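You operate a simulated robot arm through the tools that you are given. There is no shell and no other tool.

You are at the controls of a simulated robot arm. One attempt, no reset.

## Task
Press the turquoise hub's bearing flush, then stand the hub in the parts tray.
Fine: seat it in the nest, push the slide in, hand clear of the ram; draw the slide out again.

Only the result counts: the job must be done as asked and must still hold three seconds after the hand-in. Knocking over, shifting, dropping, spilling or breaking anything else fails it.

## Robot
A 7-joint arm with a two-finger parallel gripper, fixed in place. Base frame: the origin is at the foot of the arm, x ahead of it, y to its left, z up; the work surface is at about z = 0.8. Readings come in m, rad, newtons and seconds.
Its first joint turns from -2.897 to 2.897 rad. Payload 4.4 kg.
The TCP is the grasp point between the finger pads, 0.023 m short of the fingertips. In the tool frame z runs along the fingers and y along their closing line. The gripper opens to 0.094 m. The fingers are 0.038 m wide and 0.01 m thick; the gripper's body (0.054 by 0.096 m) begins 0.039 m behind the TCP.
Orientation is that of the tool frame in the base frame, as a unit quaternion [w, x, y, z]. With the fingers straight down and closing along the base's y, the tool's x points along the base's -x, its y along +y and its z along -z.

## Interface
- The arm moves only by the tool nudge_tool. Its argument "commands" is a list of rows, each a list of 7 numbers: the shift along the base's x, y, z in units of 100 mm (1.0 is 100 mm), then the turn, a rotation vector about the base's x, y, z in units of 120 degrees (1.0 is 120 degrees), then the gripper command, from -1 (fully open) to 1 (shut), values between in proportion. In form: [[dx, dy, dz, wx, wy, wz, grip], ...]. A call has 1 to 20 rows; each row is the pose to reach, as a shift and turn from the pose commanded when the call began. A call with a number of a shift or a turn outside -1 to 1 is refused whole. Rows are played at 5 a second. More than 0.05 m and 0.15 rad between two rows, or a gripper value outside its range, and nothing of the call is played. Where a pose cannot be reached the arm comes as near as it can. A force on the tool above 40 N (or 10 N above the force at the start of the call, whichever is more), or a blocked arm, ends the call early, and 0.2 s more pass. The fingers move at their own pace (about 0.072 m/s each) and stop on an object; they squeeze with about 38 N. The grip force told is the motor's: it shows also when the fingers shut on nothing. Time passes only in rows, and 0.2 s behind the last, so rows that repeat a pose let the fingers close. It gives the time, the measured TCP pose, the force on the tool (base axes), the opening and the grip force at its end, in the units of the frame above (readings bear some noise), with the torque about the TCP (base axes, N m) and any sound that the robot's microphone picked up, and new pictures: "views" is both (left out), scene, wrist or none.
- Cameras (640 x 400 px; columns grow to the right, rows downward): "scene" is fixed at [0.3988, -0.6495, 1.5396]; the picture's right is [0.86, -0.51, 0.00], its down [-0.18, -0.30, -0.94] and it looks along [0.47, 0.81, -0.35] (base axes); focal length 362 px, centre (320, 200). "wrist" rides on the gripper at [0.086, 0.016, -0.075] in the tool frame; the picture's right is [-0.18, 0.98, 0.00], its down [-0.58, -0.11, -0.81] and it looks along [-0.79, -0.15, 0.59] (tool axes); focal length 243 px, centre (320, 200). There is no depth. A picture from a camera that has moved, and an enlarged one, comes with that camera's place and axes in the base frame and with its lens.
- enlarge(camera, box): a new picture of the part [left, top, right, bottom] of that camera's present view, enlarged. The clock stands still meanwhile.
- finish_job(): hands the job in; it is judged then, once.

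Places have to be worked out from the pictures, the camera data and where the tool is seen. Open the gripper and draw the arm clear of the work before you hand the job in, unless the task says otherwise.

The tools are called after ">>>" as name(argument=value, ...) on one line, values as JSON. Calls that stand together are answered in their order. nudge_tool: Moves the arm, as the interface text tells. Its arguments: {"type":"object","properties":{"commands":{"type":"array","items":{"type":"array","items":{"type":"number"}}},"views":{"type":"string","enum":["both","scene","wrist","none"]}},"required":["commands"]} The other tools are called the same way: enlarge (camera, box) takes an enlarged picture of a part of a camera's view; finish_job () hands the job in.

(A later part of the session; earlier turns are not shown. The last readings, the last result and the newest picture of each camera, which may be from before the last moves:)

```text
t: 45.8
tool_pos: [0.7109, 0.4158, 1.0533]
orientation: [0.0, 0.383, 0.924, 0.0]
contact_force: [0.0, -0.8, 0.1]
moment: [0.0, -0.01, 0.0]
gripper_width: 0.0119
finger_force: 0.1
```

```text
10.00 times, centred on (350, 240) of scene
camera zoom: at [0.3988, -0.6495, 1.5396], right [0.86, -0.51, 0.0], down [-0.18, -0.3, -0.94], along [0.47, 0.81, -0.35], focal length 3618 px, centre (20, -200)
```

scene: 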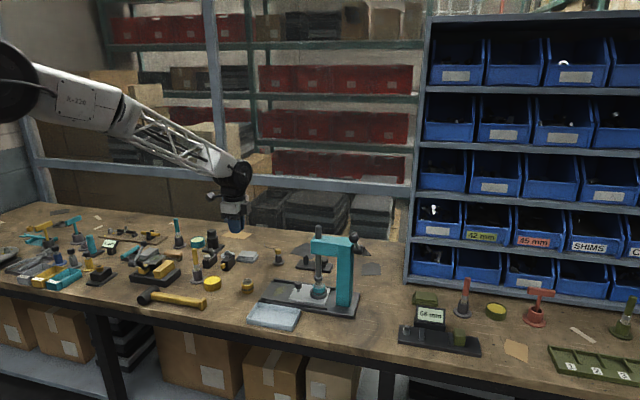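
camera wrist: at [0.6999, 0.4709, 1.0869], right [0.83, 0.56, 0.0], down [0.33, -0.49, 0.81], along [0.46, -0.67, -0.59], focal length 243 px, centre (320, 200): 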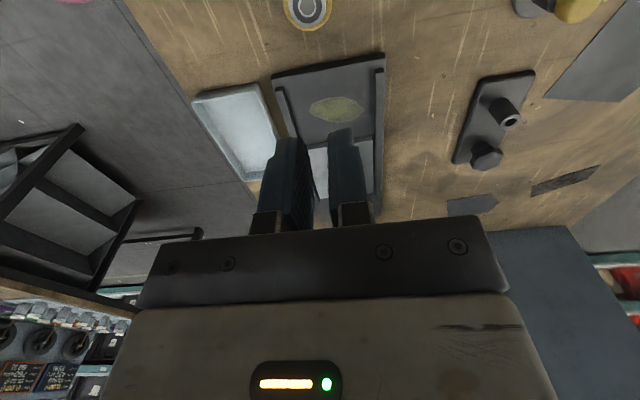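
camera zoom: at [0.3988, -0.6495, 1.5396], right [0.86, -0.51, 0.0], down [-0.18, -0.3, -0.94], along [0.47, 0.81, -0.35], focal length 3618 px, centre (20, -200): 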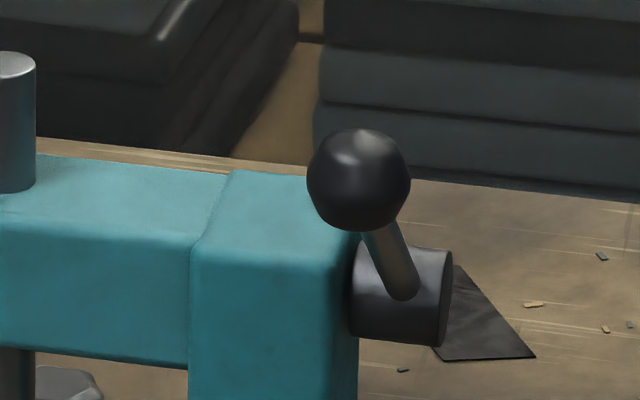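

Nothing has fired, although the ring is centred under the ram. The earlier push peaked at only 23 N, so the slide may need a firmer push to click home. I'll go back behind the knob.

>>> nudge_tool(commands=[[0.24, -0.19, -0.1, 0, 0, 0, 0.745], [0.48, -0.38, -0.3, 0, 0, 0, 0.745], [0.72, -0.57, -0.55, 0, 0, 0, 0.745], [0.95, -0.75, -0.8, 0, 0, 0, 0.745], [0.95, -0.75, -0.8, 0, 0, 0, 0.745]], views="none")

>>> nudge_tool(commands=[[0.16, -0.16, -0.2, 0, 0, 0, 0.745], [0.32, -0.32, -0.5, 0, 0, 0, 0.745], [0.32, -0.32, -0.75, 0, 0, 0, 0.745], [0.32, -0.32, -0.9, 0, 0, 0, 0.745], [0.32, -0.32, -0.9, 0, 0, 0, 0.745]], views="both")

>>> enlarge(camera="scene", box=[265, 245, 345, 310])

```text
t: 47.0
tool_pos: [0.8044, 0.3447, 0.9748]
orientation: [0.0, 0.383, 0.924, -0.001]
contact_force: [-0.1, 0.0, -1.1]
moment: [-0.01, 0.02, 0.0]
gripper_width: 0.012
finger_force: 0.0
```

```text
t: 48.2
tool_pos: [0.838, 0.3132, 0.8833]
orientation: [0.0, 0.383, 0.924, 0.0]
contact_force: [0.7, -0.8, -0.4]
moment: [-0.02, -0.01, 0.03]
gripper_width: 0.0119
finger_force: 0.1
camera wrist: at [0.7885, 0.3858, 0.9569], right [0.83, 0.56, 0.0], down [0.33, -0.49, 0.81], along [0.46, -0.67, -0.59], focal length 243 px, centre (320, 200)
```

scene: 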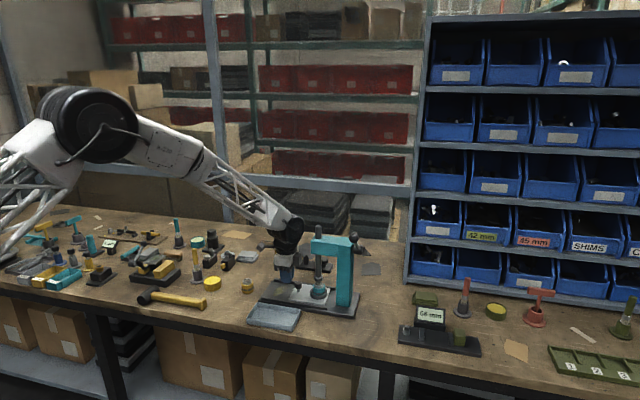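
wrist: 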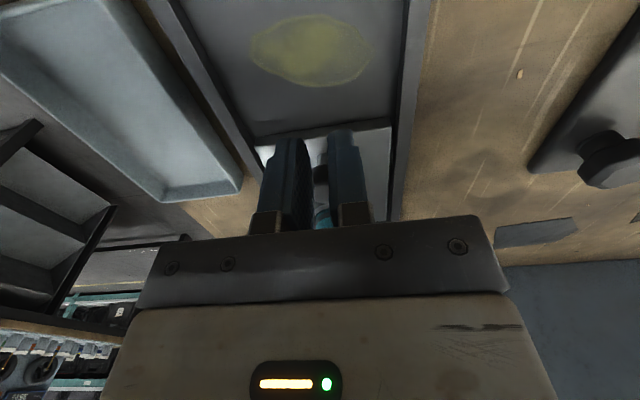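

```text
6.15 times, centred on (305, 278) of scene
camera zoom: at [0.3988, -0.6495, 1.5396], right [0.86, -0.51, 0.0], down [-0.18, -0.3, -0.94], along [0.47, 0.81, -0.35], focal length 2227 px, centre (412, -277)
```

zoom: 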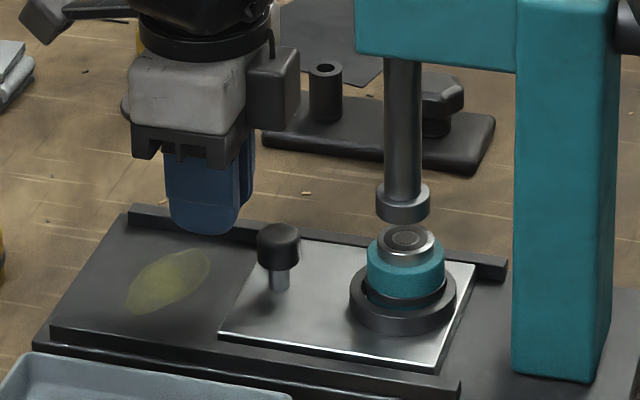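

The hand is behind the knob again. I'll lower to knob height and push firmly, a millimetre or so per row, letting the force climb toward the limit.

>>> nudge_tool(commands=[[0, 0, -0.1, 0, 0, 0, 0.745], [0, 0, -0.2, 0, 0, 0, 0.745], [0, 0, -0.2, 0, 0, 0, 0.745]], views="none")

>>> nudge_tool(commands=[[0.02, -0.02, 0, 0, 0, 0, 0.745], [0.04, -0.04, 0, 0, 0, 0, 0.745], [0.06, -0.06, 0, 0, 0, 0, 0.745], [0.07, -0.07, 0, 0, 0, 0, 0.745], [0.08, -0.08, 0, 0, 0, 0, 0.745], [0.09, -0.09, 0, 0, 0, 0, 0.745], [0.1, -0.1, 0, 0, 0, 0, 0.745], [0.11, -0.11, 0, 0, 0, 0, 0.745], [0.12, -0.12, 0, 0, 0, 0, 0.745], [0.13, -0.13, 0, 0, 0, 0, 0.745], [0.14, -0.14, 0, 0, 0, 0, 0.745], [0.15, -0.15, 0, 0, 0, 0, 0.745]], views="both")

>>> enlarge(camera="scene", box=[290, 255, 340, 305])

```text
t: 49.0
tool_pos: [0.8359, 0.3124, 0.8639]
orientation: [0.0, 0.383, 0.924, 0.0]
contact_force: [-1.2, 0.7, 0.0]
moment: [0.01, -0.05, -0.01]
gripper_width: 0.012
finger_force: 0.1
```

```text
t: 50.4
tool_pos: [0.843, 0.3054, 0.8646]
orientation: [-0.001, 0.382, 0.924, 0.0]
contact_force: [-10.8, 8.0, 4.4]
moment: [-0.11, 0.1, -0.14]
gripper_width: 0.0129
finger_force: 0.8
stopped in row 6: the force on the tool passed its limit at 45 N (the readings are from after the stop); the commanded pose is now the measured one
camera wrist: at [0.7942, 0.378, 0.9381], right [0.82, 0.57, 0.0], down [0.34, -0.49, 0.81], along [0.46, -0.66, -0.59], focal length 243 px, centre (320, 200)
```

scene: 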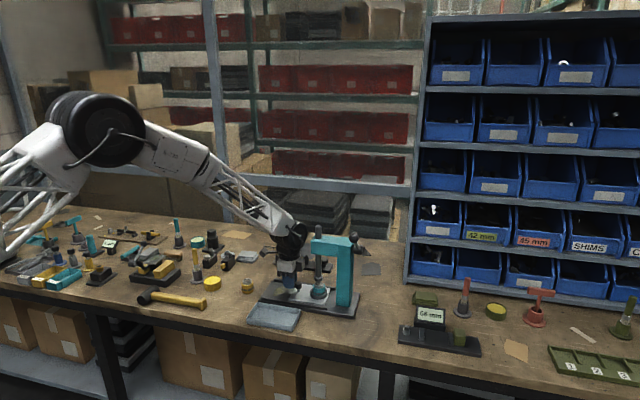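
wrist: 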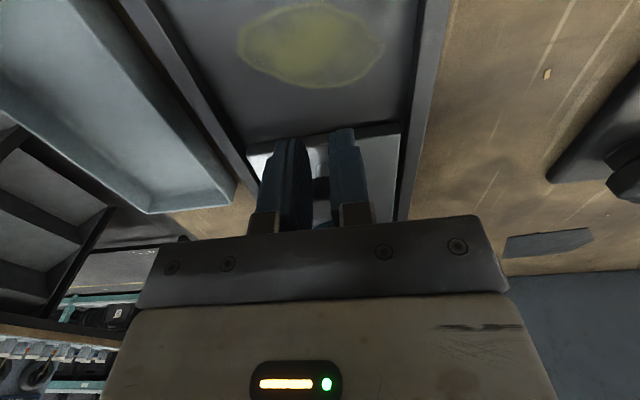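

```text
8.00 times, centred on (315, 280) of scene
camera zoom: at [0.3988, -0.6495, 1.5396], right [0.86, -0.51, 0.0], down [-0.18, -0.3, -0.94], along [0.47, 0.81, -0.35], focal length 2895 px, centre (360, -440)
```

zoom: 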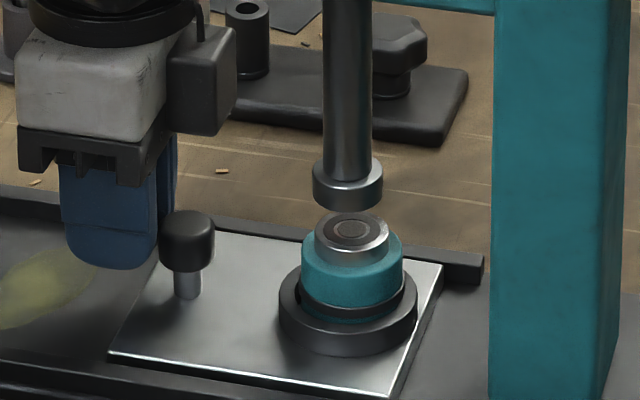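

The push stopped at 45 N, so the slide is certainly on its stop, yet the ram hasn't moved. I'll look closely at the base where the slide stood, including that yellow patch, and at the press frame for a sensor or indicator.

>>> enlarge(camera="wrist", box=[200, 0, 440, 150])

>>> enlarge(camera="scene", box=[255, 270, 365, 325])

>>> enlarge(camera="scene", box=[300, 220, 370, 280])

```text
2.67 times, centred on (320, 75) of wrist
camera zoom: at [0.7942, 0.378, 0.9381], right [0.82, 0.57, 0.0], down [0.34, -0.49, 0.81], along [0.46, -0.66, -0.59], focal length 647 px, centre (320, 533)
```

zoom: 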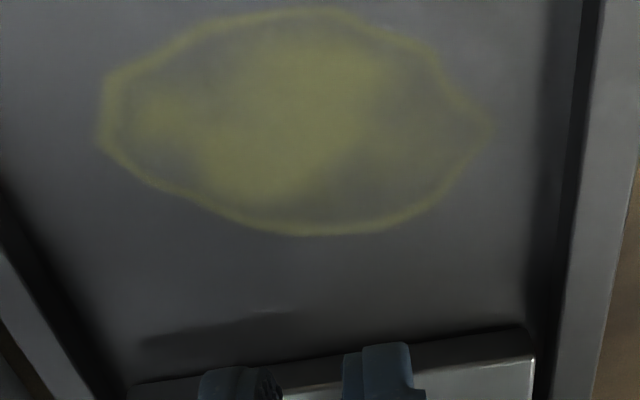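

```text
5.82 times, centred on (310, 298) of scene
camera zoom: at [0.3988, -0.6495, 1.5396], right [0.86, -0.51, 0.0], down [-0.18, -0.3, -0.94], along [0.47, 0.81, -0.35], focal length 2105 px, centre (378, -367)
```

zoom: 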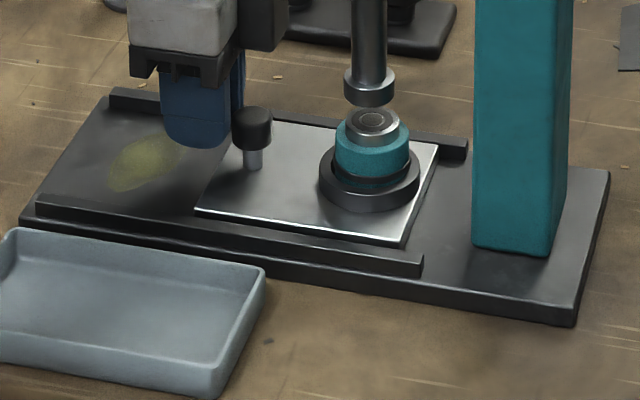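

```text
6.67 times, centred on (335, 250) of scene
camera zoom: at [0.3988, -0.6495, 1.5396], right [0.86, -0.51, 0.0], down [-0.18, -0.3, -0.94], along [0.47, 0.81, -0.35], focal length 2412 px, centre (220, -133)
```

zoom: 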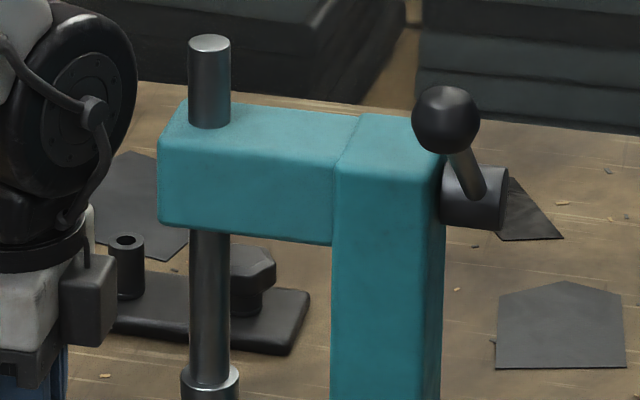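

The patch is only a stain, and I see no switch. The hub sat slightly to one side in the nest earlier, so I'll enlarge strongly on it to check whether it is level and fully down.

>>> enlarge(camera="scene", box=[308, 276, 330, 298])

>>> enlarge(camera="wrist", box=[280, 120, 360, 240])

```text
16.00 times, centred on (319, 287) of scene
camera zoom: at [0.3988, -0.6495, 1.5396], right [0.86, -0.51, 0.0], down [-0.18, -0.3, -0.94], along [0.47, 0.81, -0.35], focal length 5790 px, centre (336, -1192)
```

zoom: 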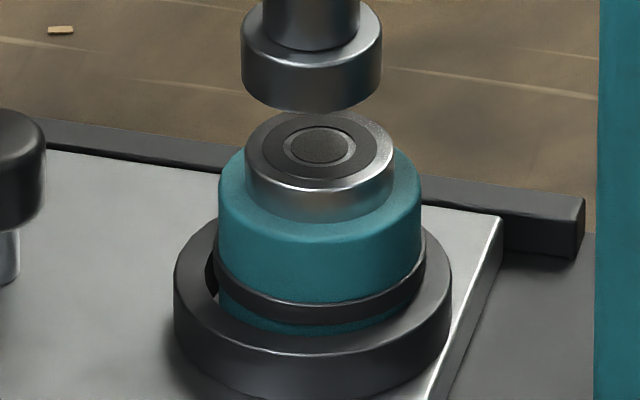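

```text
3.33 times, centred on (320, 180) of wrist
camera zoom: at [0.7942, 0.378, 0.9381], right [0.82, 0.57, 0.0], down [0.34, -0.49, 0.81], along [0.46, -0.66, -0.59], focal length 809 px, centre (320, 267)
```

zoom: 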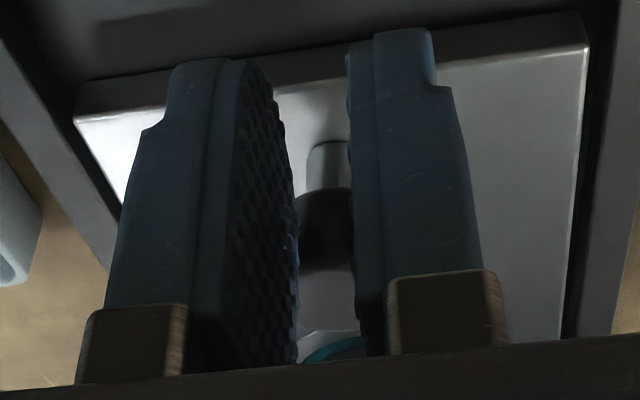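

The hub is level and down in the nest but has slid about 1.5 mm forward, and the bearing still stands 9 mm proud. With the slide now hard on its stop, I'll back away gently this time and go well clear to see if the ram fires.

>>> nudge_tool(commands=[[-0.005, 0.005, 0, 0, 0, 0, 0.745], [-0.015, 0.015, 0, 0, 0, 0, 0.745], [-0.04, 0.04, 0, 0, 0, 0, 0.745], [-0.1, 0.1, 0, 0, 0, 0, 0.745], [-0.2, 0.2, 0, 0, 0, 0, 0.745], [-0.25, 0.25, 0.25, 0, 0, 0, 0.745], [-0.4, 0.4, 0.5, 0, 0, 0, 0.745], [-0.6, 0.6, 0.75, 0, 0, 0, 0.745], [-0.8, 0.8, 1.0, 0, 0, 0, 0.745], [-0.8, 0.8, 1.0, 0, 0, 0, 0.745]], views="none")

>>> nudge_tool(commands=[[-0.3, 0.2, 0.2, 0, 0, 0, 0.745], [-0.6, 0.4, 0.4, 0, 0, 0, 0.745], [-0.9, 0.6, 0.6, 0, 0, 0, 0.745], [-1.0, 0.7, 0.8, 0, 0, 0, 0.745], [-1.0, 0.7, 0.8, 0, 0, 0, 0.745], [-1.0, 0.7, 0.8, 0, 0, 0, 0.745], [-1.0, 0.7, 0.8, 0, 0, 0, 0.745], [-1.0, 0.7, 0.8, 0, 0, 0, 0.745], [-1.0, 0.7, 0.8, 0, 0, 0, 0.745], [-1.0, 0.7, 0.8, 0, 0, 0, 0.745], [-1.0, 0.7, 0.8, 0, 0, 0, 0.745], [-1.0, 0.7, 0.8, 0, 0, 0, 0.745]], views="both")

>>> enlarge(camera="scene", box=[270, 225, 370, 310])

```text
t: 52.6
tool_pos: [0.76, 0.3851, 0.965]
orientation: [-0.001, 0.382, 0.924, 0.001]
contact_force: [0.0, -0.3, -0.2]
moment: [0.02, 0.0, 0.01]
gripper_width: 0.0118
finger_force: 0.1
```

```text
t: 55.2
tool_pos: [0.6624, 0.4512, 1.0445]
orientation: [-0.001, 0.383, 0.924, 0.0]
contact_force: [0.4, 0.7, -0.1]
moment: [0.01, 0.03, 0.0]
gripper_width: 0.0118
finger_force: 0.2
camera wrist: at [0.6131, 0.5244, 1.1181], right [0.82, 0.57, 0.0], down [0.34, -0.49, 0.81], along [0.46, -0.66, -0.59], focal length 243 px, centre (320, 200)
```

scene: 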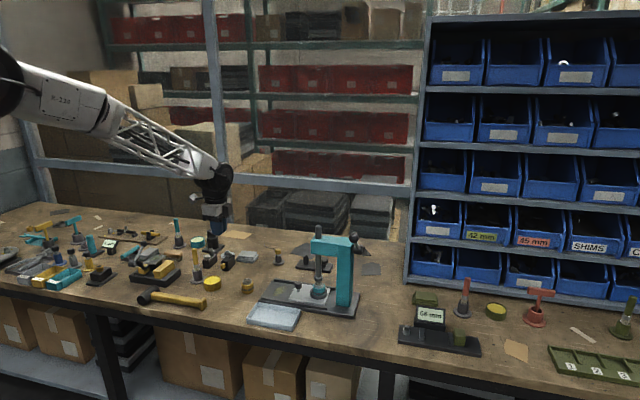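
wrist: 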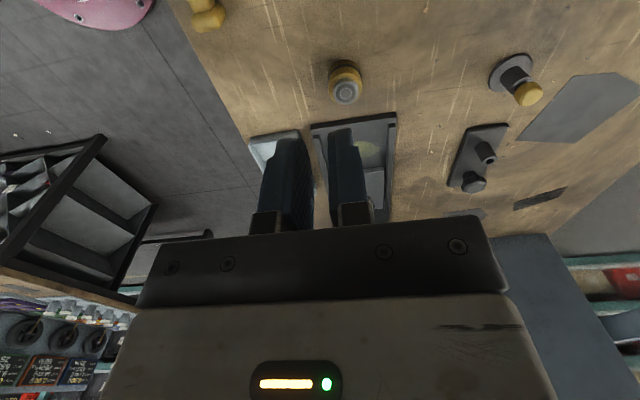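

```text
4.71 times, centred on (320, 268) of scene
camera zoom: at [0.3988, -0.6495, 1.5396], right [0.86, -0.51, 0.0], down [-0.18, -0.3, -0.94], along [0.47, 0.81, -0.35], focal length 1703 px, centre (320, -118)
```

zoom: 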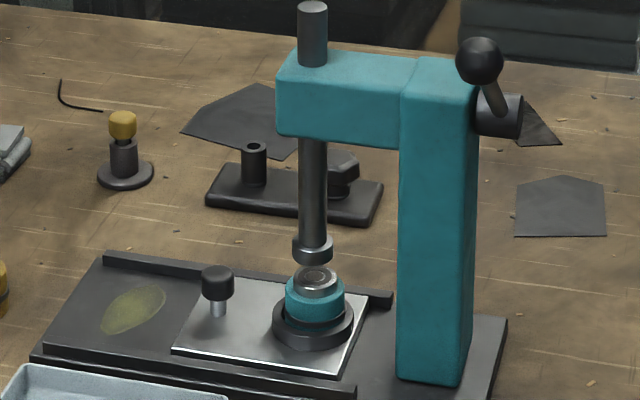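

The press still won't fire with the slide hard in and the hand away. The one thing not right is the hub, which shifted about 1.5 mm off the nest's axis when the slide hit the stop. I'll draw the slide out and re-centre it, tilting the hand back 20° so the wrist keeps clear of the press head.

>>> nudge_tool(commands=[[0.23, -0.2, -0.1, -0.03, -0.03, 0, -0.06], [0.46, -0.4, -0.2, -0.06, -0.06, 0, -0.06], [0.7, -0.6, -0.35, -0.09, -0.09, 0, -0.06], [0.92, -0.78, -0.45, -0.118, -0.118, 0, -0.06], [0.92, -0.78, -0.45, -0.118, -0.118, 0, -0.06]], views="none")

>>> nudge_tool(commands=[[0.3, -0.2, -0.2, 0, 0, 0, -0.06], [0.6, -0.4, -0.4, 0, 0, 0, -0.06], [0.6, -0.4, -0.7, 0, 0, 0, -0.06], [0.6, -0.4, -1.0, 0, 0, 0, -0.06], [0.6, -0.4, -1.0, 0, 0, 0, -0.06]], views="both")

>>> enlarge(camera="scene", box=[250, 220, 360, 310])

>>> enlarge(camera="wrist", box=[220, 80, 420, 230])

```text
t: 56.4
tool_pos: [0.7558, 0.3768, 0.9984]
orientation: [0.16, 0.377, 0.91, -0.067]
contact_force: [-0.3, 0.4, -0.6]
moment: [-0.02, 0.0, -0.04]
gripper_width: 0.05
finger_force: 0.0
```

```text
t: 57.6
tool_pos: [0.8155, 0.3353, 0.9006]
orientation: [0.16, 0.376, 0.91, -0.066]
contact_force: [0.3, 0.1, -0.1]
moment: [0.02, -0.01, 0.0]
gripper_width: 0.0499
finger_force: 0.0
camera wrist: at [0.7511, 0.422, 0.9408], right [0.82, 0.57, 0.06], down [0.12, -0.27, 0.96], along [0.57, -0.77, -0.29], focal length 243 px, centre (320, 200)
```

scene: 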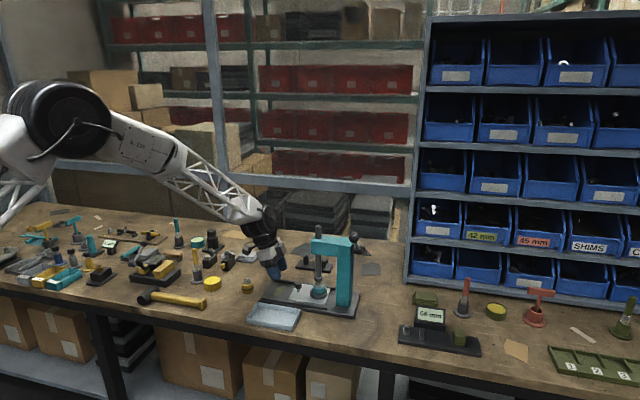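
wrist: 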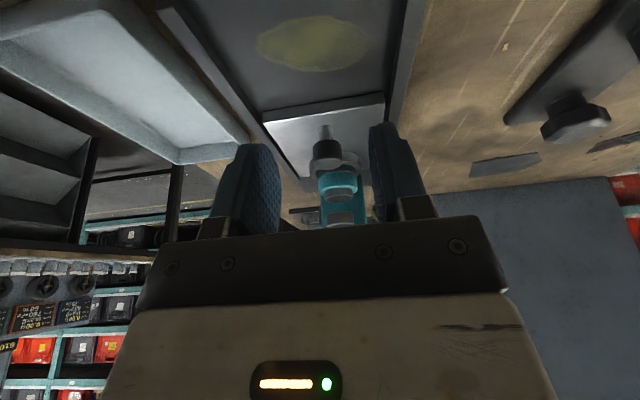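

```text
4.44 times, centred on (305, 265) of scene
camera zoom: at [0.3988, -0.6495, 1.5396], right [0.86, -0.51, 0.0], down [-0.18, -0.3, -0.94], along [0.47, 0.81, -0.35], focal length 1608 px, centre (387, -89)
```

zoom: 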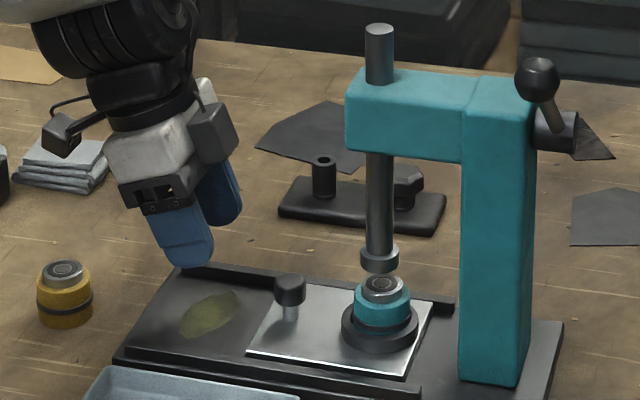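

```text
2.67 times, centred on (320, 155) of wrist
camera zoom: at [0.7511, 0.422, 0.9408], right [0.82, 0.57, 0.06], down [0.12, -0.27, 0.96], along [0.57, -0.77, -0.29], focal length 647 px, centre (320, 320)
```

zoom: 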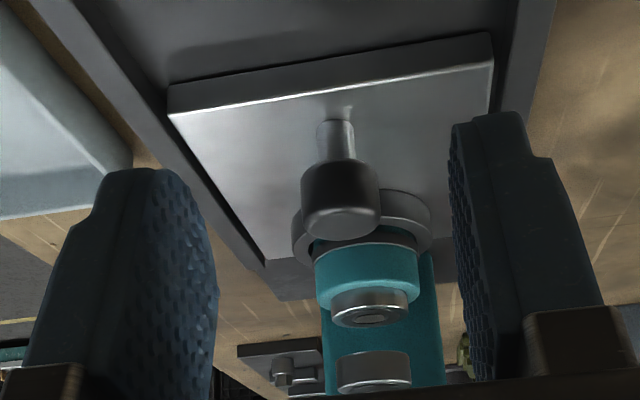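

The wrist view is clear: the knob is at (0.8625, 0.283), dead ahead between the open fingers. I'll lower to knob height behind it, advance with the fingers straddling it, and stop before closing.

>>> nudge_tool(commands=[[-0.025, -0.025, -0.19, 0, 0, 0, -0.06], [-0.025, -0.025, -0.377, 0, 0, 0, -0.06], [0.09, -0.14, -0.377, 0, 0, 0, -0.06], [0.21, -0.26, -0.377, 0, 0, 0, -0.06], [0.33, -0.38, -0.377, 0, 0, 0, -0.06], [0.443, -0.493, -0.377, 0, 0, 0, -0.06], [0.443, -0.493, -0.377, 0, 0, 0, -0.06]], views="both")

>>> enlarge(camera="scene", box=[260, 220, 360, 310])

>>> enlarge(camera="wrist", box=[220, 80, 420, 230])

```text
t: 59.2
tool_pos: [0.8599, 0.2875, 0.863]
orientation: [0.16, 0.375, 0.91, -0.067]
contact_force: [0.5, 0.5, 0.8]
moment: [-0.03, 0.02, 0.01]
gripper_width: 0.0498
finger_force: 0.2
camera wrist: at [0.7967, 0.3746, 0.9022], right [0.82, 0.57, 0.06], down [0.12, -0.27, 0.96], along [0.57, -0.77, -0.29], focal length 243 px, centre (320, 200)
```

scene: 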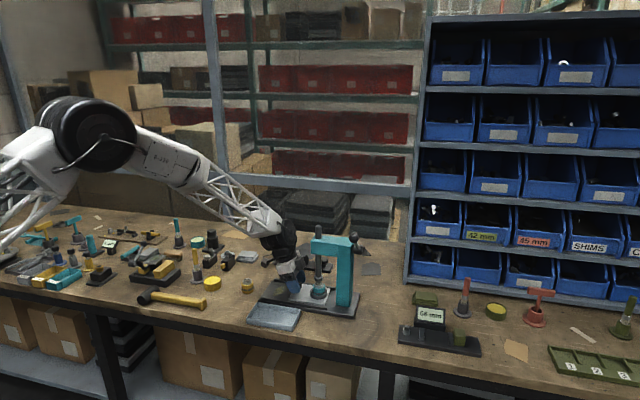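
wrist: 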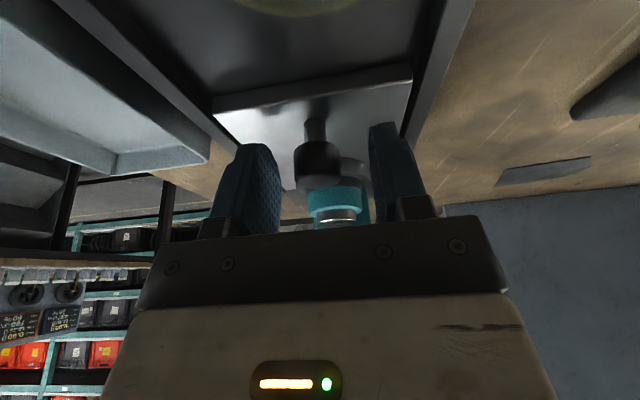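

```text
4.44 times, centred on (310, 265) of scene
camera zoom: at [0.3988, -0.6495, 1.5396], right [0.86, -0.51, 0.0], down [-0.18, -0.3, -0.94], along [0.47, 0.81, -0.35], focal length 1608 px, centre (364, -89)
```

zoom: 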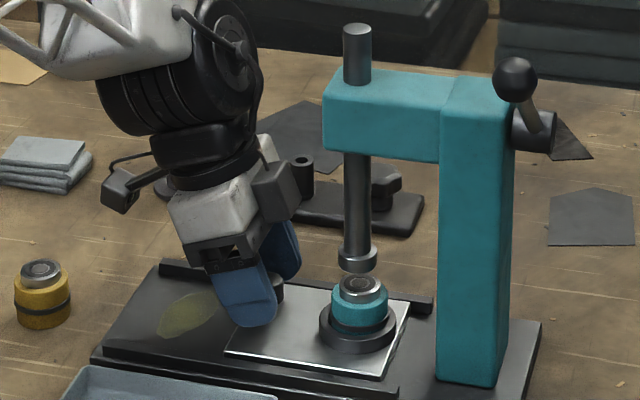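

```text
2.67 times, centred on (320, 155) of wrist
camera zoom: at [0.7967, 0.3746, 0.9022], right [0.82, 0.57, 0.06], down [0.12, -0.27, 0.96], along [0.57, -0.77, -0.29], focal length 647 px, centre (320, 320)
```

zoom: 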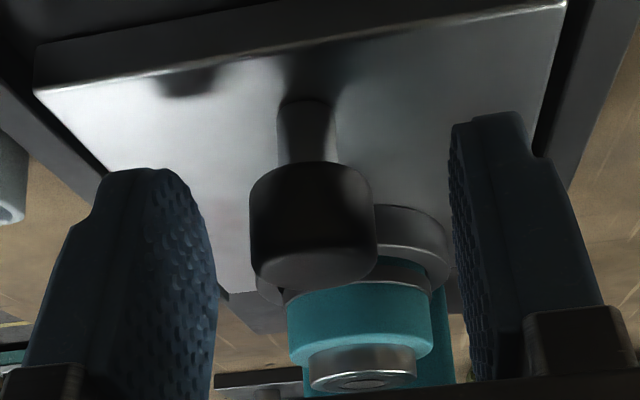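

The fingers straddle the knob with the wrist well clear of the press head; the knob sits about 1.8 mm to one side of centre. I'll correct that and close on it.

>>> nudge_tool(commands=[[-0.013, -0.013, 0, 0, 0, 0, -0.06], [-0.013, -0.013, 0, 0, 0, 0, 0.2], [-0.013, -0.013, 0, 0, 0, 0, 0.6], [-0.013, -0.013, 0, 0, 0, 0, 0.6], [-0.013, -0.013, 0, 0, 0, 0, 0.6]], views="wrist")

```text
t: 60.4
tool_pos: [0.8594, 0.2864, 0.8623]
orientation: [0.161, 0.376, 0.91, -0.066]
contact_force: [12.1, 11.7, -4.0]
moment: [0.37, -0.17, 0.14]
gripper_width: 0.0239
finger_force: 45.0
camera wrist: at [0.7949, 0.374, 0.9019], right [0.82, 0.57, 0.06], down [0.12, -0.27, 0.96], along [0.57, -0.77, -0.29], focal length 243 px, centre (320, 200)
```

wrist: 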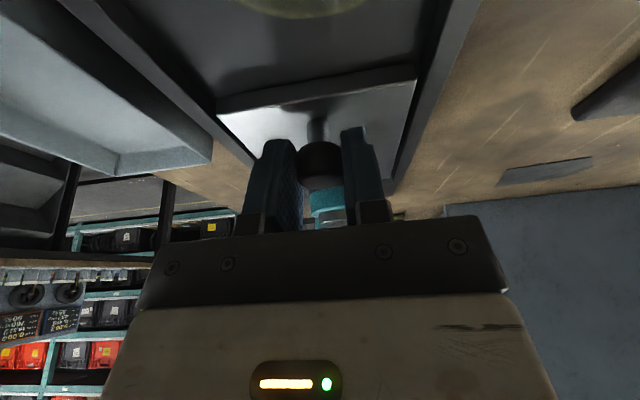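

The knob is held (24 mm), though a 17 N sideways load shows I over-corrected. I'll relax that and draw the slide out smoothly along its axis, about halfway first.

>>> nudge_tool(commands=[[0.013, 0.013, 0, 0, 0, 0, 0.6], [0.003, 0.023, 0, 0, 0, 0, 0.6], [-0.017, 0.043, 0, 0, 0, 0, 0.6], [-0.047, 0.073, 0, 0, 0, 0, 0.6], [-0.087, 0.113, 0, 0, 0, 0, 0.6], [-0.127, 0.153, 0, 0, 0, 0, 0.6], [-0.167, 0.193, 0, 0, 0, 0, 0.6], [-0.207, 0.233, 0, 0, 0, 0, 0.6], [-0.247, 0.273, 0, 0, 0, 0, 0.6], [-0.277, 0.303, 0, 0, 0, 0, 0.6], [-0.287, 0.313, 0, 0, 0, 0, 0.6]], views="both")

>>> enlarge(camera="scene", box=[250, 220, 360, 310])

```text
t: 61.2
tool_pos: [0.856, 0.289, 0.862]
orientation: [0.16, 0.377, 0.91, -0.067]
contact_force: [-6.7, -8.5, 3.1]
moment: [0.19, -0.06, 0.0]
gripper_width: 0.0237
finger_force: 45.2
stopped in row 4: the force on the tool passed its limit at 43 N (the readings are from after the stop); the commanded pose is now the measured one
camera wrist: at [0.7933, 0.3762, 0.9018], right [0.82, 0.57, 0.06], down [0.12, -0.27, 0.96], along [0.56, -0.78, -0.28], focal length 243 px, centre (320, 200)
```

scene: 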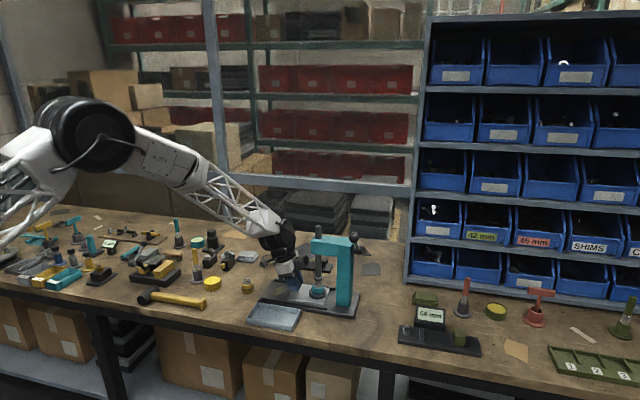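
wrist: 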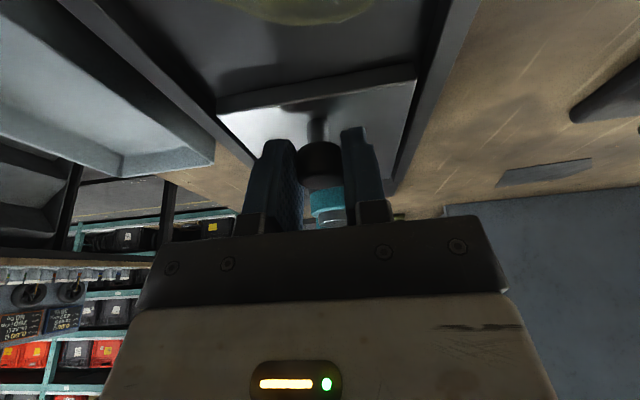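

```text
4.44 times, centred on (305, 265) of scene
camera zoom: at [0.3988, -0.6495, 1.5396], right [0.86, -0.51, 0.0], down [-0.18, -0.3, -0.94], along [0.47, 0.81, -0.35], focal length 1608 px, centre (387, -89)
```

zoom: 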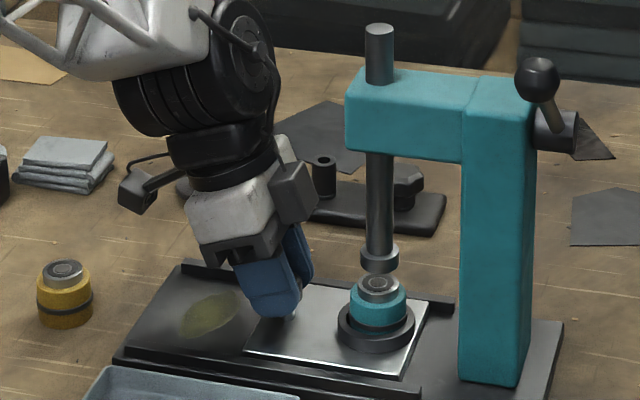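

The pull stopped at 43 N, with the slide only 2–3 mm out and the sideways load now reversed. I'll trim 0.7 mm the other way to centre the grip and pull in much gentler steps.

>>> nudge_tool(commands=[[-0.005, -0.005, 0, 0, 0, 0, 0.6], [-0.012, 0.002, 0, 0, 0, 0, 0.6], [-0.019, 0.009, 0, 0, 0, 0, 0.6], [-0.026, 0.016, 0, 0, 0, 0, 0.6], [-0.033, 0.023, 0, 0, 0, 0, 0.6]], views="none")

```text
t: 62.5
tool_pos: [0.8521, 0.2924, 0.8619]
orientation: [0.161, 0.376, 0.91, -0.068]
contact_force: [-0.7, -2.7, 11.7]
moment: [0.22, -0.16, -0.02]
gripper_width: 0.0238
finger_force: 45.3
```

The forces have dropped and the slide is following. I'll keep pulling at about 3–4 mm per row, easing the hand up half a millimetre.

>>> nudge_tool(commands=[[-0.01, 0.01, 0.005, 0, 0, 0, 0.6], [-0.03, 0.03, 0.006, 0, 0, 0, 0.6], [-0.05, 0.05, 0.006, 0, 0, 0, 0.6], [-0.075, 0.075, 0.006, 0, 0, 0, 0.6], [-0.1, 0.1, 0.006, 0, 0, 0, 0.6], [-0.125, 0.125, 0.006, 0, 0, 0, 0.6], [-0.15, 0.15, 0.006, 0, 0, 0, 0.6], [-0.175, 0.175, 0.006, 0, 0, 0, 0.6], [-0.2, 0.2, 0.006, 0, 0, 0, 0.6]], views="both")

>>> enlarge(camera="scene", box=[250, 220, 360, 310])

```text
t: 64.5
tool_pos: [0.8323, 0.3118, 0.8628]
orientation: [0.159, 0.378, 0.91, -0.067]
contact_force: [2.6, 0.5, 10.3]
moment: [0.24, -0.16, -0.09]
gripper_width: 0.0237
finger_force: 44.7
camera wrist: at [0.7704, 0.399, 0.9018], right [0.82, 0.57, 0.06], down [0.12, -0.27, 0.96], along [0.56, -0.78, -0.28], focal length 243 px, centre (320, 200)
```

scene: 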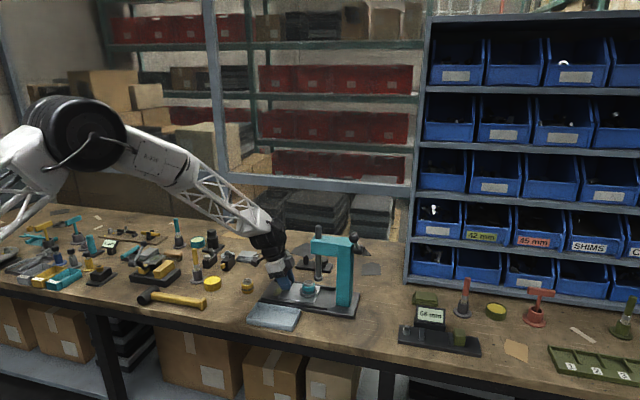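
wrist: 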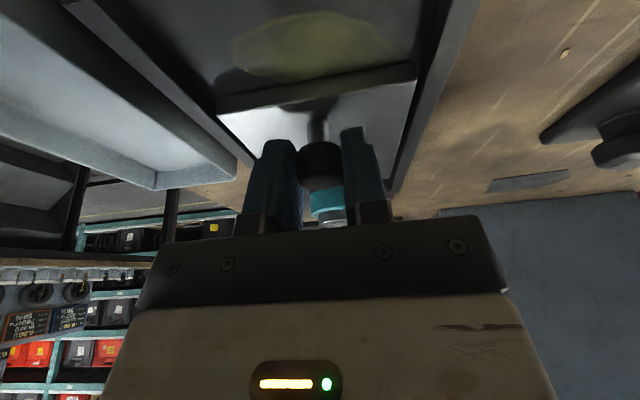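

```text
4.44 times, centred on (305, 265) of scene
camera zoom: at [0.3988, -0.6495, 1.5396], right [0.86, -0.51, 0.0], down [-0.18, -0.3, -0.94], along [0.47, 0.81, -0.35], focal length 1608 px, centre (387, -89)
```

zoom: 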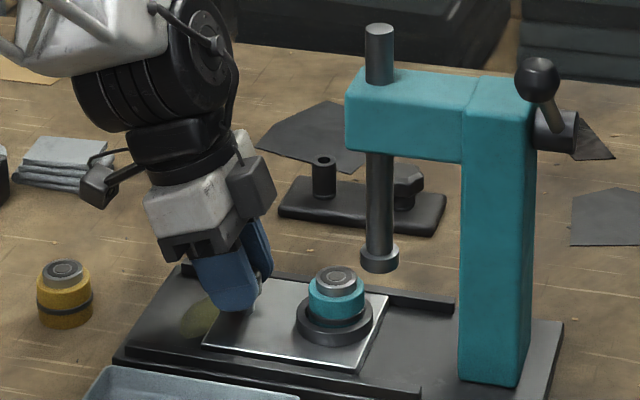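

The slide is about 40 mm out and moving freely. I'll keep drawing it back at the same pace, slowing near the outer stop; the camera will pass about 3 cm above the ochre hub.

>>> nudge_tool(commands=[[-0.02, 0.02, 0, 0, 0, 0, 0.6], [-0.05, 0.05, 0, 0, 0, 0, 0.6], [-0.08, 0.08, 0, 0, 0, 0, 0.6], [-0.11, 0.11, 0, 0, 0, 0, 0.6], [-0.14, 0.14, 0, 0, 0, 0, 0.6], [-0.17, 0.17, 0, 0, 0, 0, 0.6], [-0.2, 0.2, 0, 0, 0, 0, 0.6], [-0.23, 0.23, 0, 0, 0, 0, 0.6], [-0.26, 0.26, 0, 0, 0, 0, 0.6], [-0.29, 0.29, 0, 0, 0, 0, 0.6], [-0.32, 0.32, 0, 0, 0, 0, 0.6], [-0.35, 0.35, 0, 0, 0, 0, 0.6], [-0.37, 0.37, 0, 0, 0, 0, 0.6], [-0.385, 0.385, 0, 0, 0, 0, 0.6], [-0.395, 0.395, 0, 0, 0, 0, 0.6]], views="both")

>>> enlarge(camera="scene", box=[230, 240, 340, 320])

>>> enlarge(camera="wrist", box=[220, 80, 420, 230])

```text
t: 67.0
tool_pos: [0.8007, 0.3466, 0.8617]
orientation: [0.159, 0.375, 0.911, -0.066]
contact_force: [7.0, 8.0, -10.4]
moment: [0.37, -0.09, 0.25]
gripper_width: 0.024
finger_force: 45.2
stopped in row 12: the force on the tool passed its limit at 44 N (the readings are from after the stop); the commanded pose is now the measured one
camera wrist: at [0.736, 0.4329, 0.9018], right [0.82, 0.57, 0.06], down [0.12, -0.27, 0.96], along [0.57, -0.77, -0.29], focal length 243 px, centre (320, 200)
```

scene: 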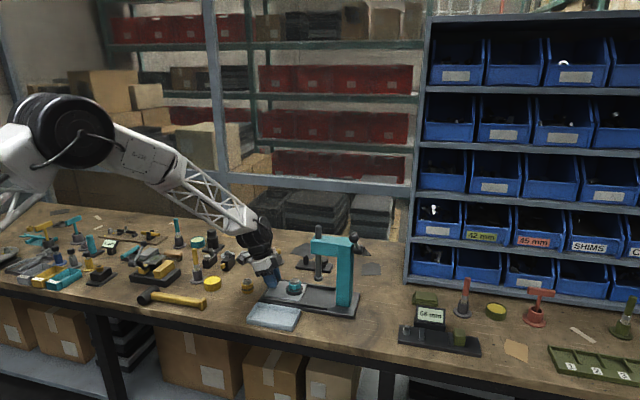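
wrist: 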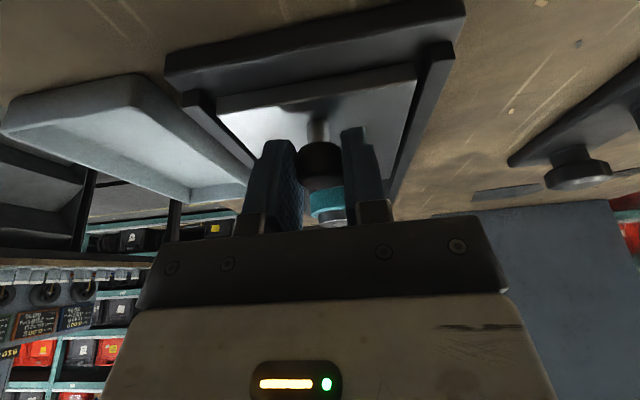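

```text
5.00 times, centred on (285, 280) of scene
camera zoom: at [0.3988, -0.6495, 1.5396], right [0.86, -0.51, 0.0], down [-0.18, -0.3, -0.94], along [0.47, 0.81, -0.35], focal length 1809 px, centre (495, -200)
```

zoom: 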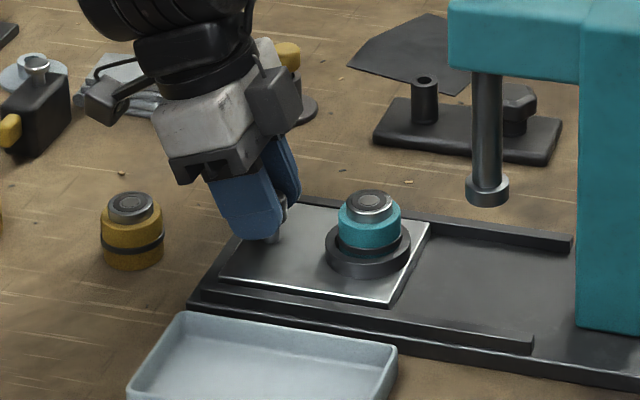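

```text
2.67 times, centred on (320, 155) of wrist
camera zoom: at [0.736, 0.4329, 0.9018], right [0.82, 0.57, 0.06], down [0.12, -0.27, 0.96], along [0.57, -0.77, -0.29], focal length 647 px, centre (320, 320)
```

zoom: 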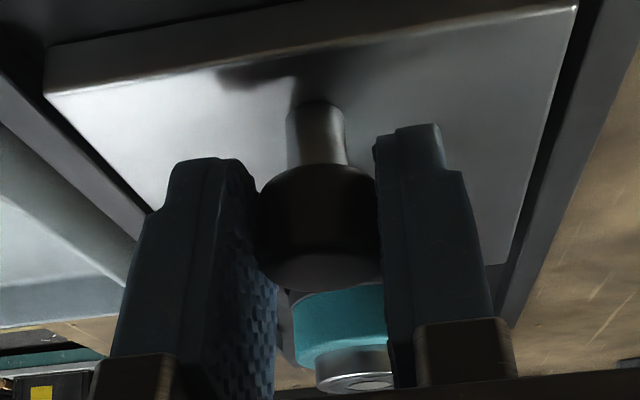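

The pull stopped at a 44 N spike with the slide about 12 mm short of its starting position; residual loads are only about 10 N, probably from path mismatch on the rigid grip. I'll continue in 1.5 mm steps to see how it behaves.

>>> nudge_tool(commands=[[0.003, 0.005, -0.003, 0, 0, 0, 0.6], [-0.007, 0.015, -0.003, 0, 0, 0, 0.6], [-0.017, 0.025, -0.003, 0, 0, 0, 0.6], [-0.027, 0.035, -0.003, 0, 0, 0, 0.6], [-0.037, 0.045, -0.003, 0, 0, 0, 0.6]], views="none")

```text
t: 68.2
tool_pos: [0.7957, 0.3496, 0.8611]
orientation: [0.159, 0.376, 0.91, -0.068]
contact_force: [16.0, 14.9, -15.8]
moment: [0.06, -0.64, 0.18]
gripper_width: 0.0237
finger_force: 44.8
```

The sideways load is growing, so the grip is fighting the rail. I'll open the fingers to let everything relax and look at where the slide really is.

>>> nudge_tool(commands=[[-0.037, 0.045, -0.003, 0, 0, 0, 0.3], [-0.037, 0.045, -0.003, 0, 0, 0, 0], [-0.037, 0.045, -0.003, 0, 0, 0, -0.06], [-0.037, 0.045, -0.003, 0, 0, 0, -0.06]], views="both")

>>> enlarge(camera="scene", box=[230, 240, 340, 320])

>>> enlarge(camera="wrist", box=[220, 80, 420, 230])

```text
t: 69.2
tool_pos: [0.793, 0.3531, 0.8625]
orientation: [0.159, 0.376, 0.91, -0.067]
contact_force: [-0.1, 0.7, 0.0]
moment: [0.01, -0.01, -0.03]
gripper_width: 0.0498
finger_force: 0.0
camera wrist: at [0.7288, 0.4407, 0.9021], right [0.82, 0.57, 0.06], down [0.12, -0.27, 0.96], along [0.56, -0.77, -0.29], focal length 243 px, centre (320, 200)
```

scene: 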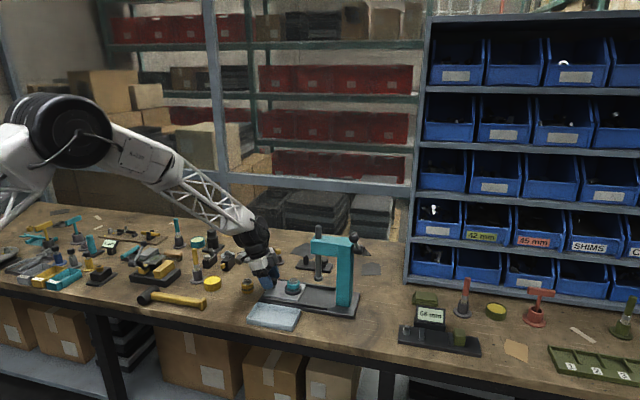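
wrist: 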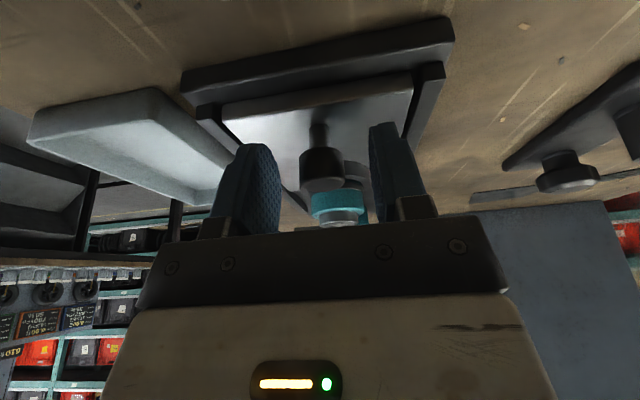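

```text
5.00 times, centred on (285, 280) of scene
camera zoom: at [0.3988, -0.6495, 1.5396], right [0.86, -0.51, 0.0], down [-0.18, -0.3, -0.94], along [0.47, 0.81, -0.35], focal length 1809 px, centre (495, -200)
```

zoom: 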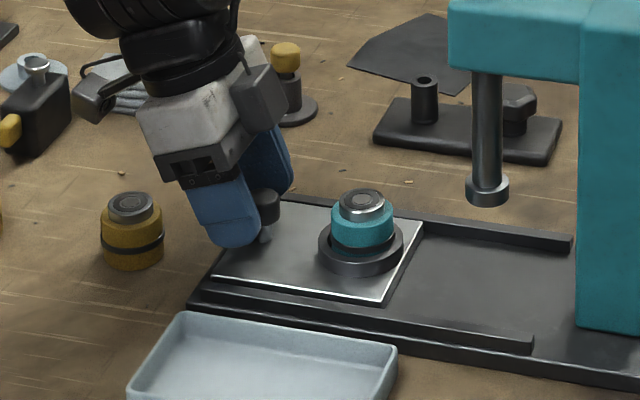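

```text
2.67 times, centred on (320, 155) of wrist
camera zoom: at [0.7288, 0.4407, 0.9021], right [0.82, 0.57, 0.06], down [0.12, -0.27, 0.96], along [0.56, -0.77, -0.29], focal length 647 px, centre (320, 320)
```

zoom: 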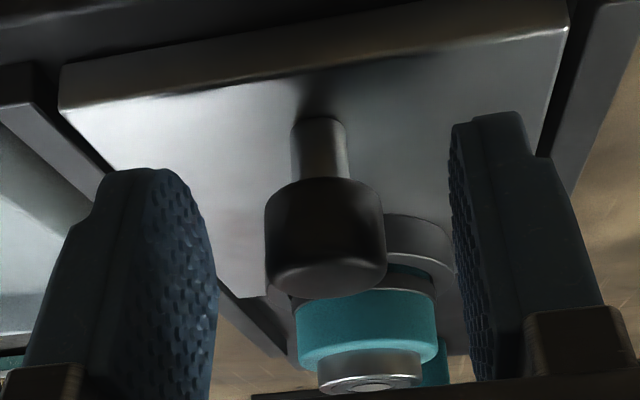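

The fingers had slipped about 6 mm on the knob; the slide is 6 mm short of fully out. I'll re-centre on the knob, regrip and read the forces before pulling the rest.

>>> nudge_tool(commands=[[0.02, -0.025, 0, 0, 0, 0, -0.06], [0.036, -0.044, 0, 0, 0, 0, -0.06], [0.036, -0.044, 0, 0, 0, 0, 0.3], [0.036, -0.044, 0, 0, 0, 0, 0.55], [0.036, -0.044, 0, 0, 0, 0, 0.55]], views="none")

```text
t: 70.4
tool_pos: [0.7972, 0.3475, 0.8617]
orientation: [0.16, 0.376, 0.91, -0.067]
contact_force: [4.4, 5.1, -3.2]
moment: [0.04, -0.02, 0.01]
gripper_width: 0.0245
finger_force: 3.7
```

Contact is just being made, with a small sideways load. I'll close a little more while trimming 0.4 mm toward +perp, then pull gently in 1 mm steps.

>>> nudge_tool(commands=[[0.003, 0.003, 0, 0, 0, 0, 0.6], [0.003, 0.003, 0, 0, 0, 0, 0.6], [-0.004, 0.01, 0, 0, 0, 0, 0.6], [-0.011, 0.017, 0, 0, 0, 0, 0.6], [-0.018, 0.024, 0, 0, 0, 0, 0.6], [-0.025, 0.031, 0, 0, 0, 0, 0.6]], views="none")

```text
t: 71.8
tool_pos: [0.7938, 0.3523, 0.8609]
orientation: [0.158, 0.378, 0.91, -0.068]
contact_force: [-26.7, -24.1, 16.5]
moment: [-0.09, -0.13, -0.31]
gripper_width: 0.0237
finger_force: 45.3
```

The sideways load is now −36 N, so the trim went the wrong way. I'll back it off by 1.5 mm and read again.

>>> nudge_tool(commands=[[-0.005, -0.005, 0, 0, 0, 0, 0.6], [-0.01, -0.01, 0, 0, 0, 0, 0.6], [-0.01, -0.01, 0, 0, 0, 0, 0.6]], views="both")

>>> enlarge(camera="scene", box=[230, 240, 340, 320])

>>> enlarge(camera="wrist", box=[220, 80, 420, 230])

```text
t: 72.6
tool_pos: [0.7935, 0.3518, 0.8615]
orientation: [0.16, 0.376, 0.91, -0.066]
contact_force: [5.4, 8.7, -2.3]
moment: [0.38, -0.26, 0.09]
gripper_width: 0.0235
finger_force: 44.7
camera wrist: at [0.7295, 0.4393, 0.9016], right [0.82, 0.57, 0.06], down [0.12, -0.27, 0.96], along [0.57, -0.77, -0.29], focal length 243 px, centre (320, 200)
```

scene: 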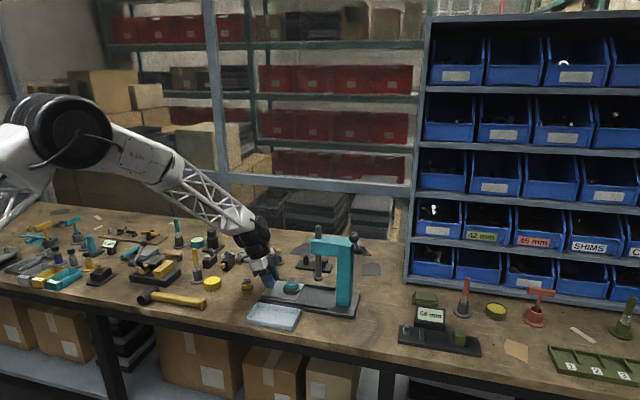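
wrist: 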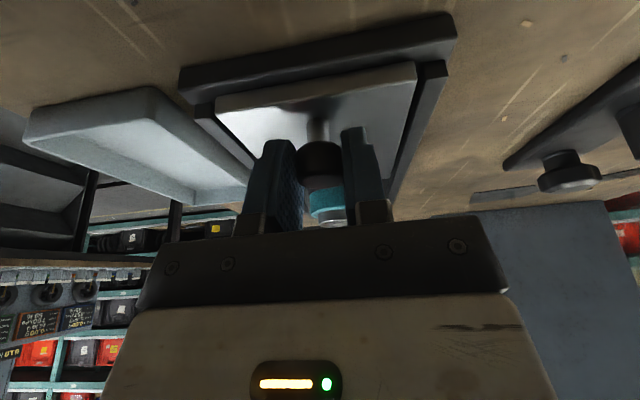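

```text
5.00 times, centred on (285, 280) of scene
camera zoom: at [0.3988, -0.6495, 1.5396], right [0.86, -0.51, 0.0], down [-0.18, -0.3, -0.94], along [0.47, 0.81, -0.35], focal length 1809 px, centre (495, -200)
```

zoom: 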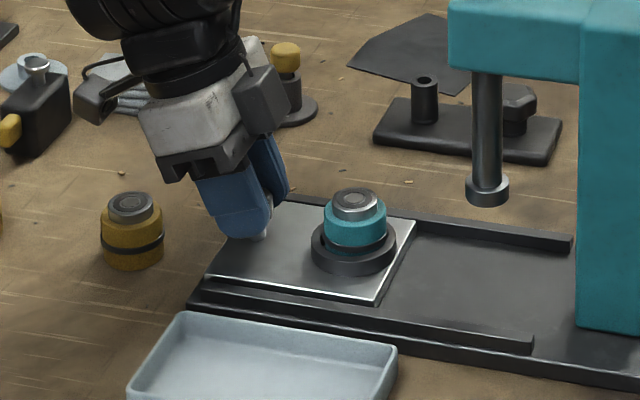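

```text
2.67 times, centred on (320, 155) of wrist
camera zoom: at [0.7295, 0.4393, 0.9016], right [0.82, 0.57, 0.06], down [0.12, -0.27, 0.96], along [0.57, -0.77, -0.29], focal length 647 px, centre (320, 320)
```

zoom: 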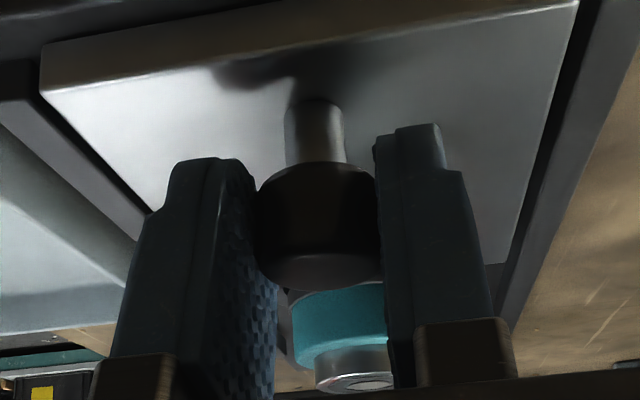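

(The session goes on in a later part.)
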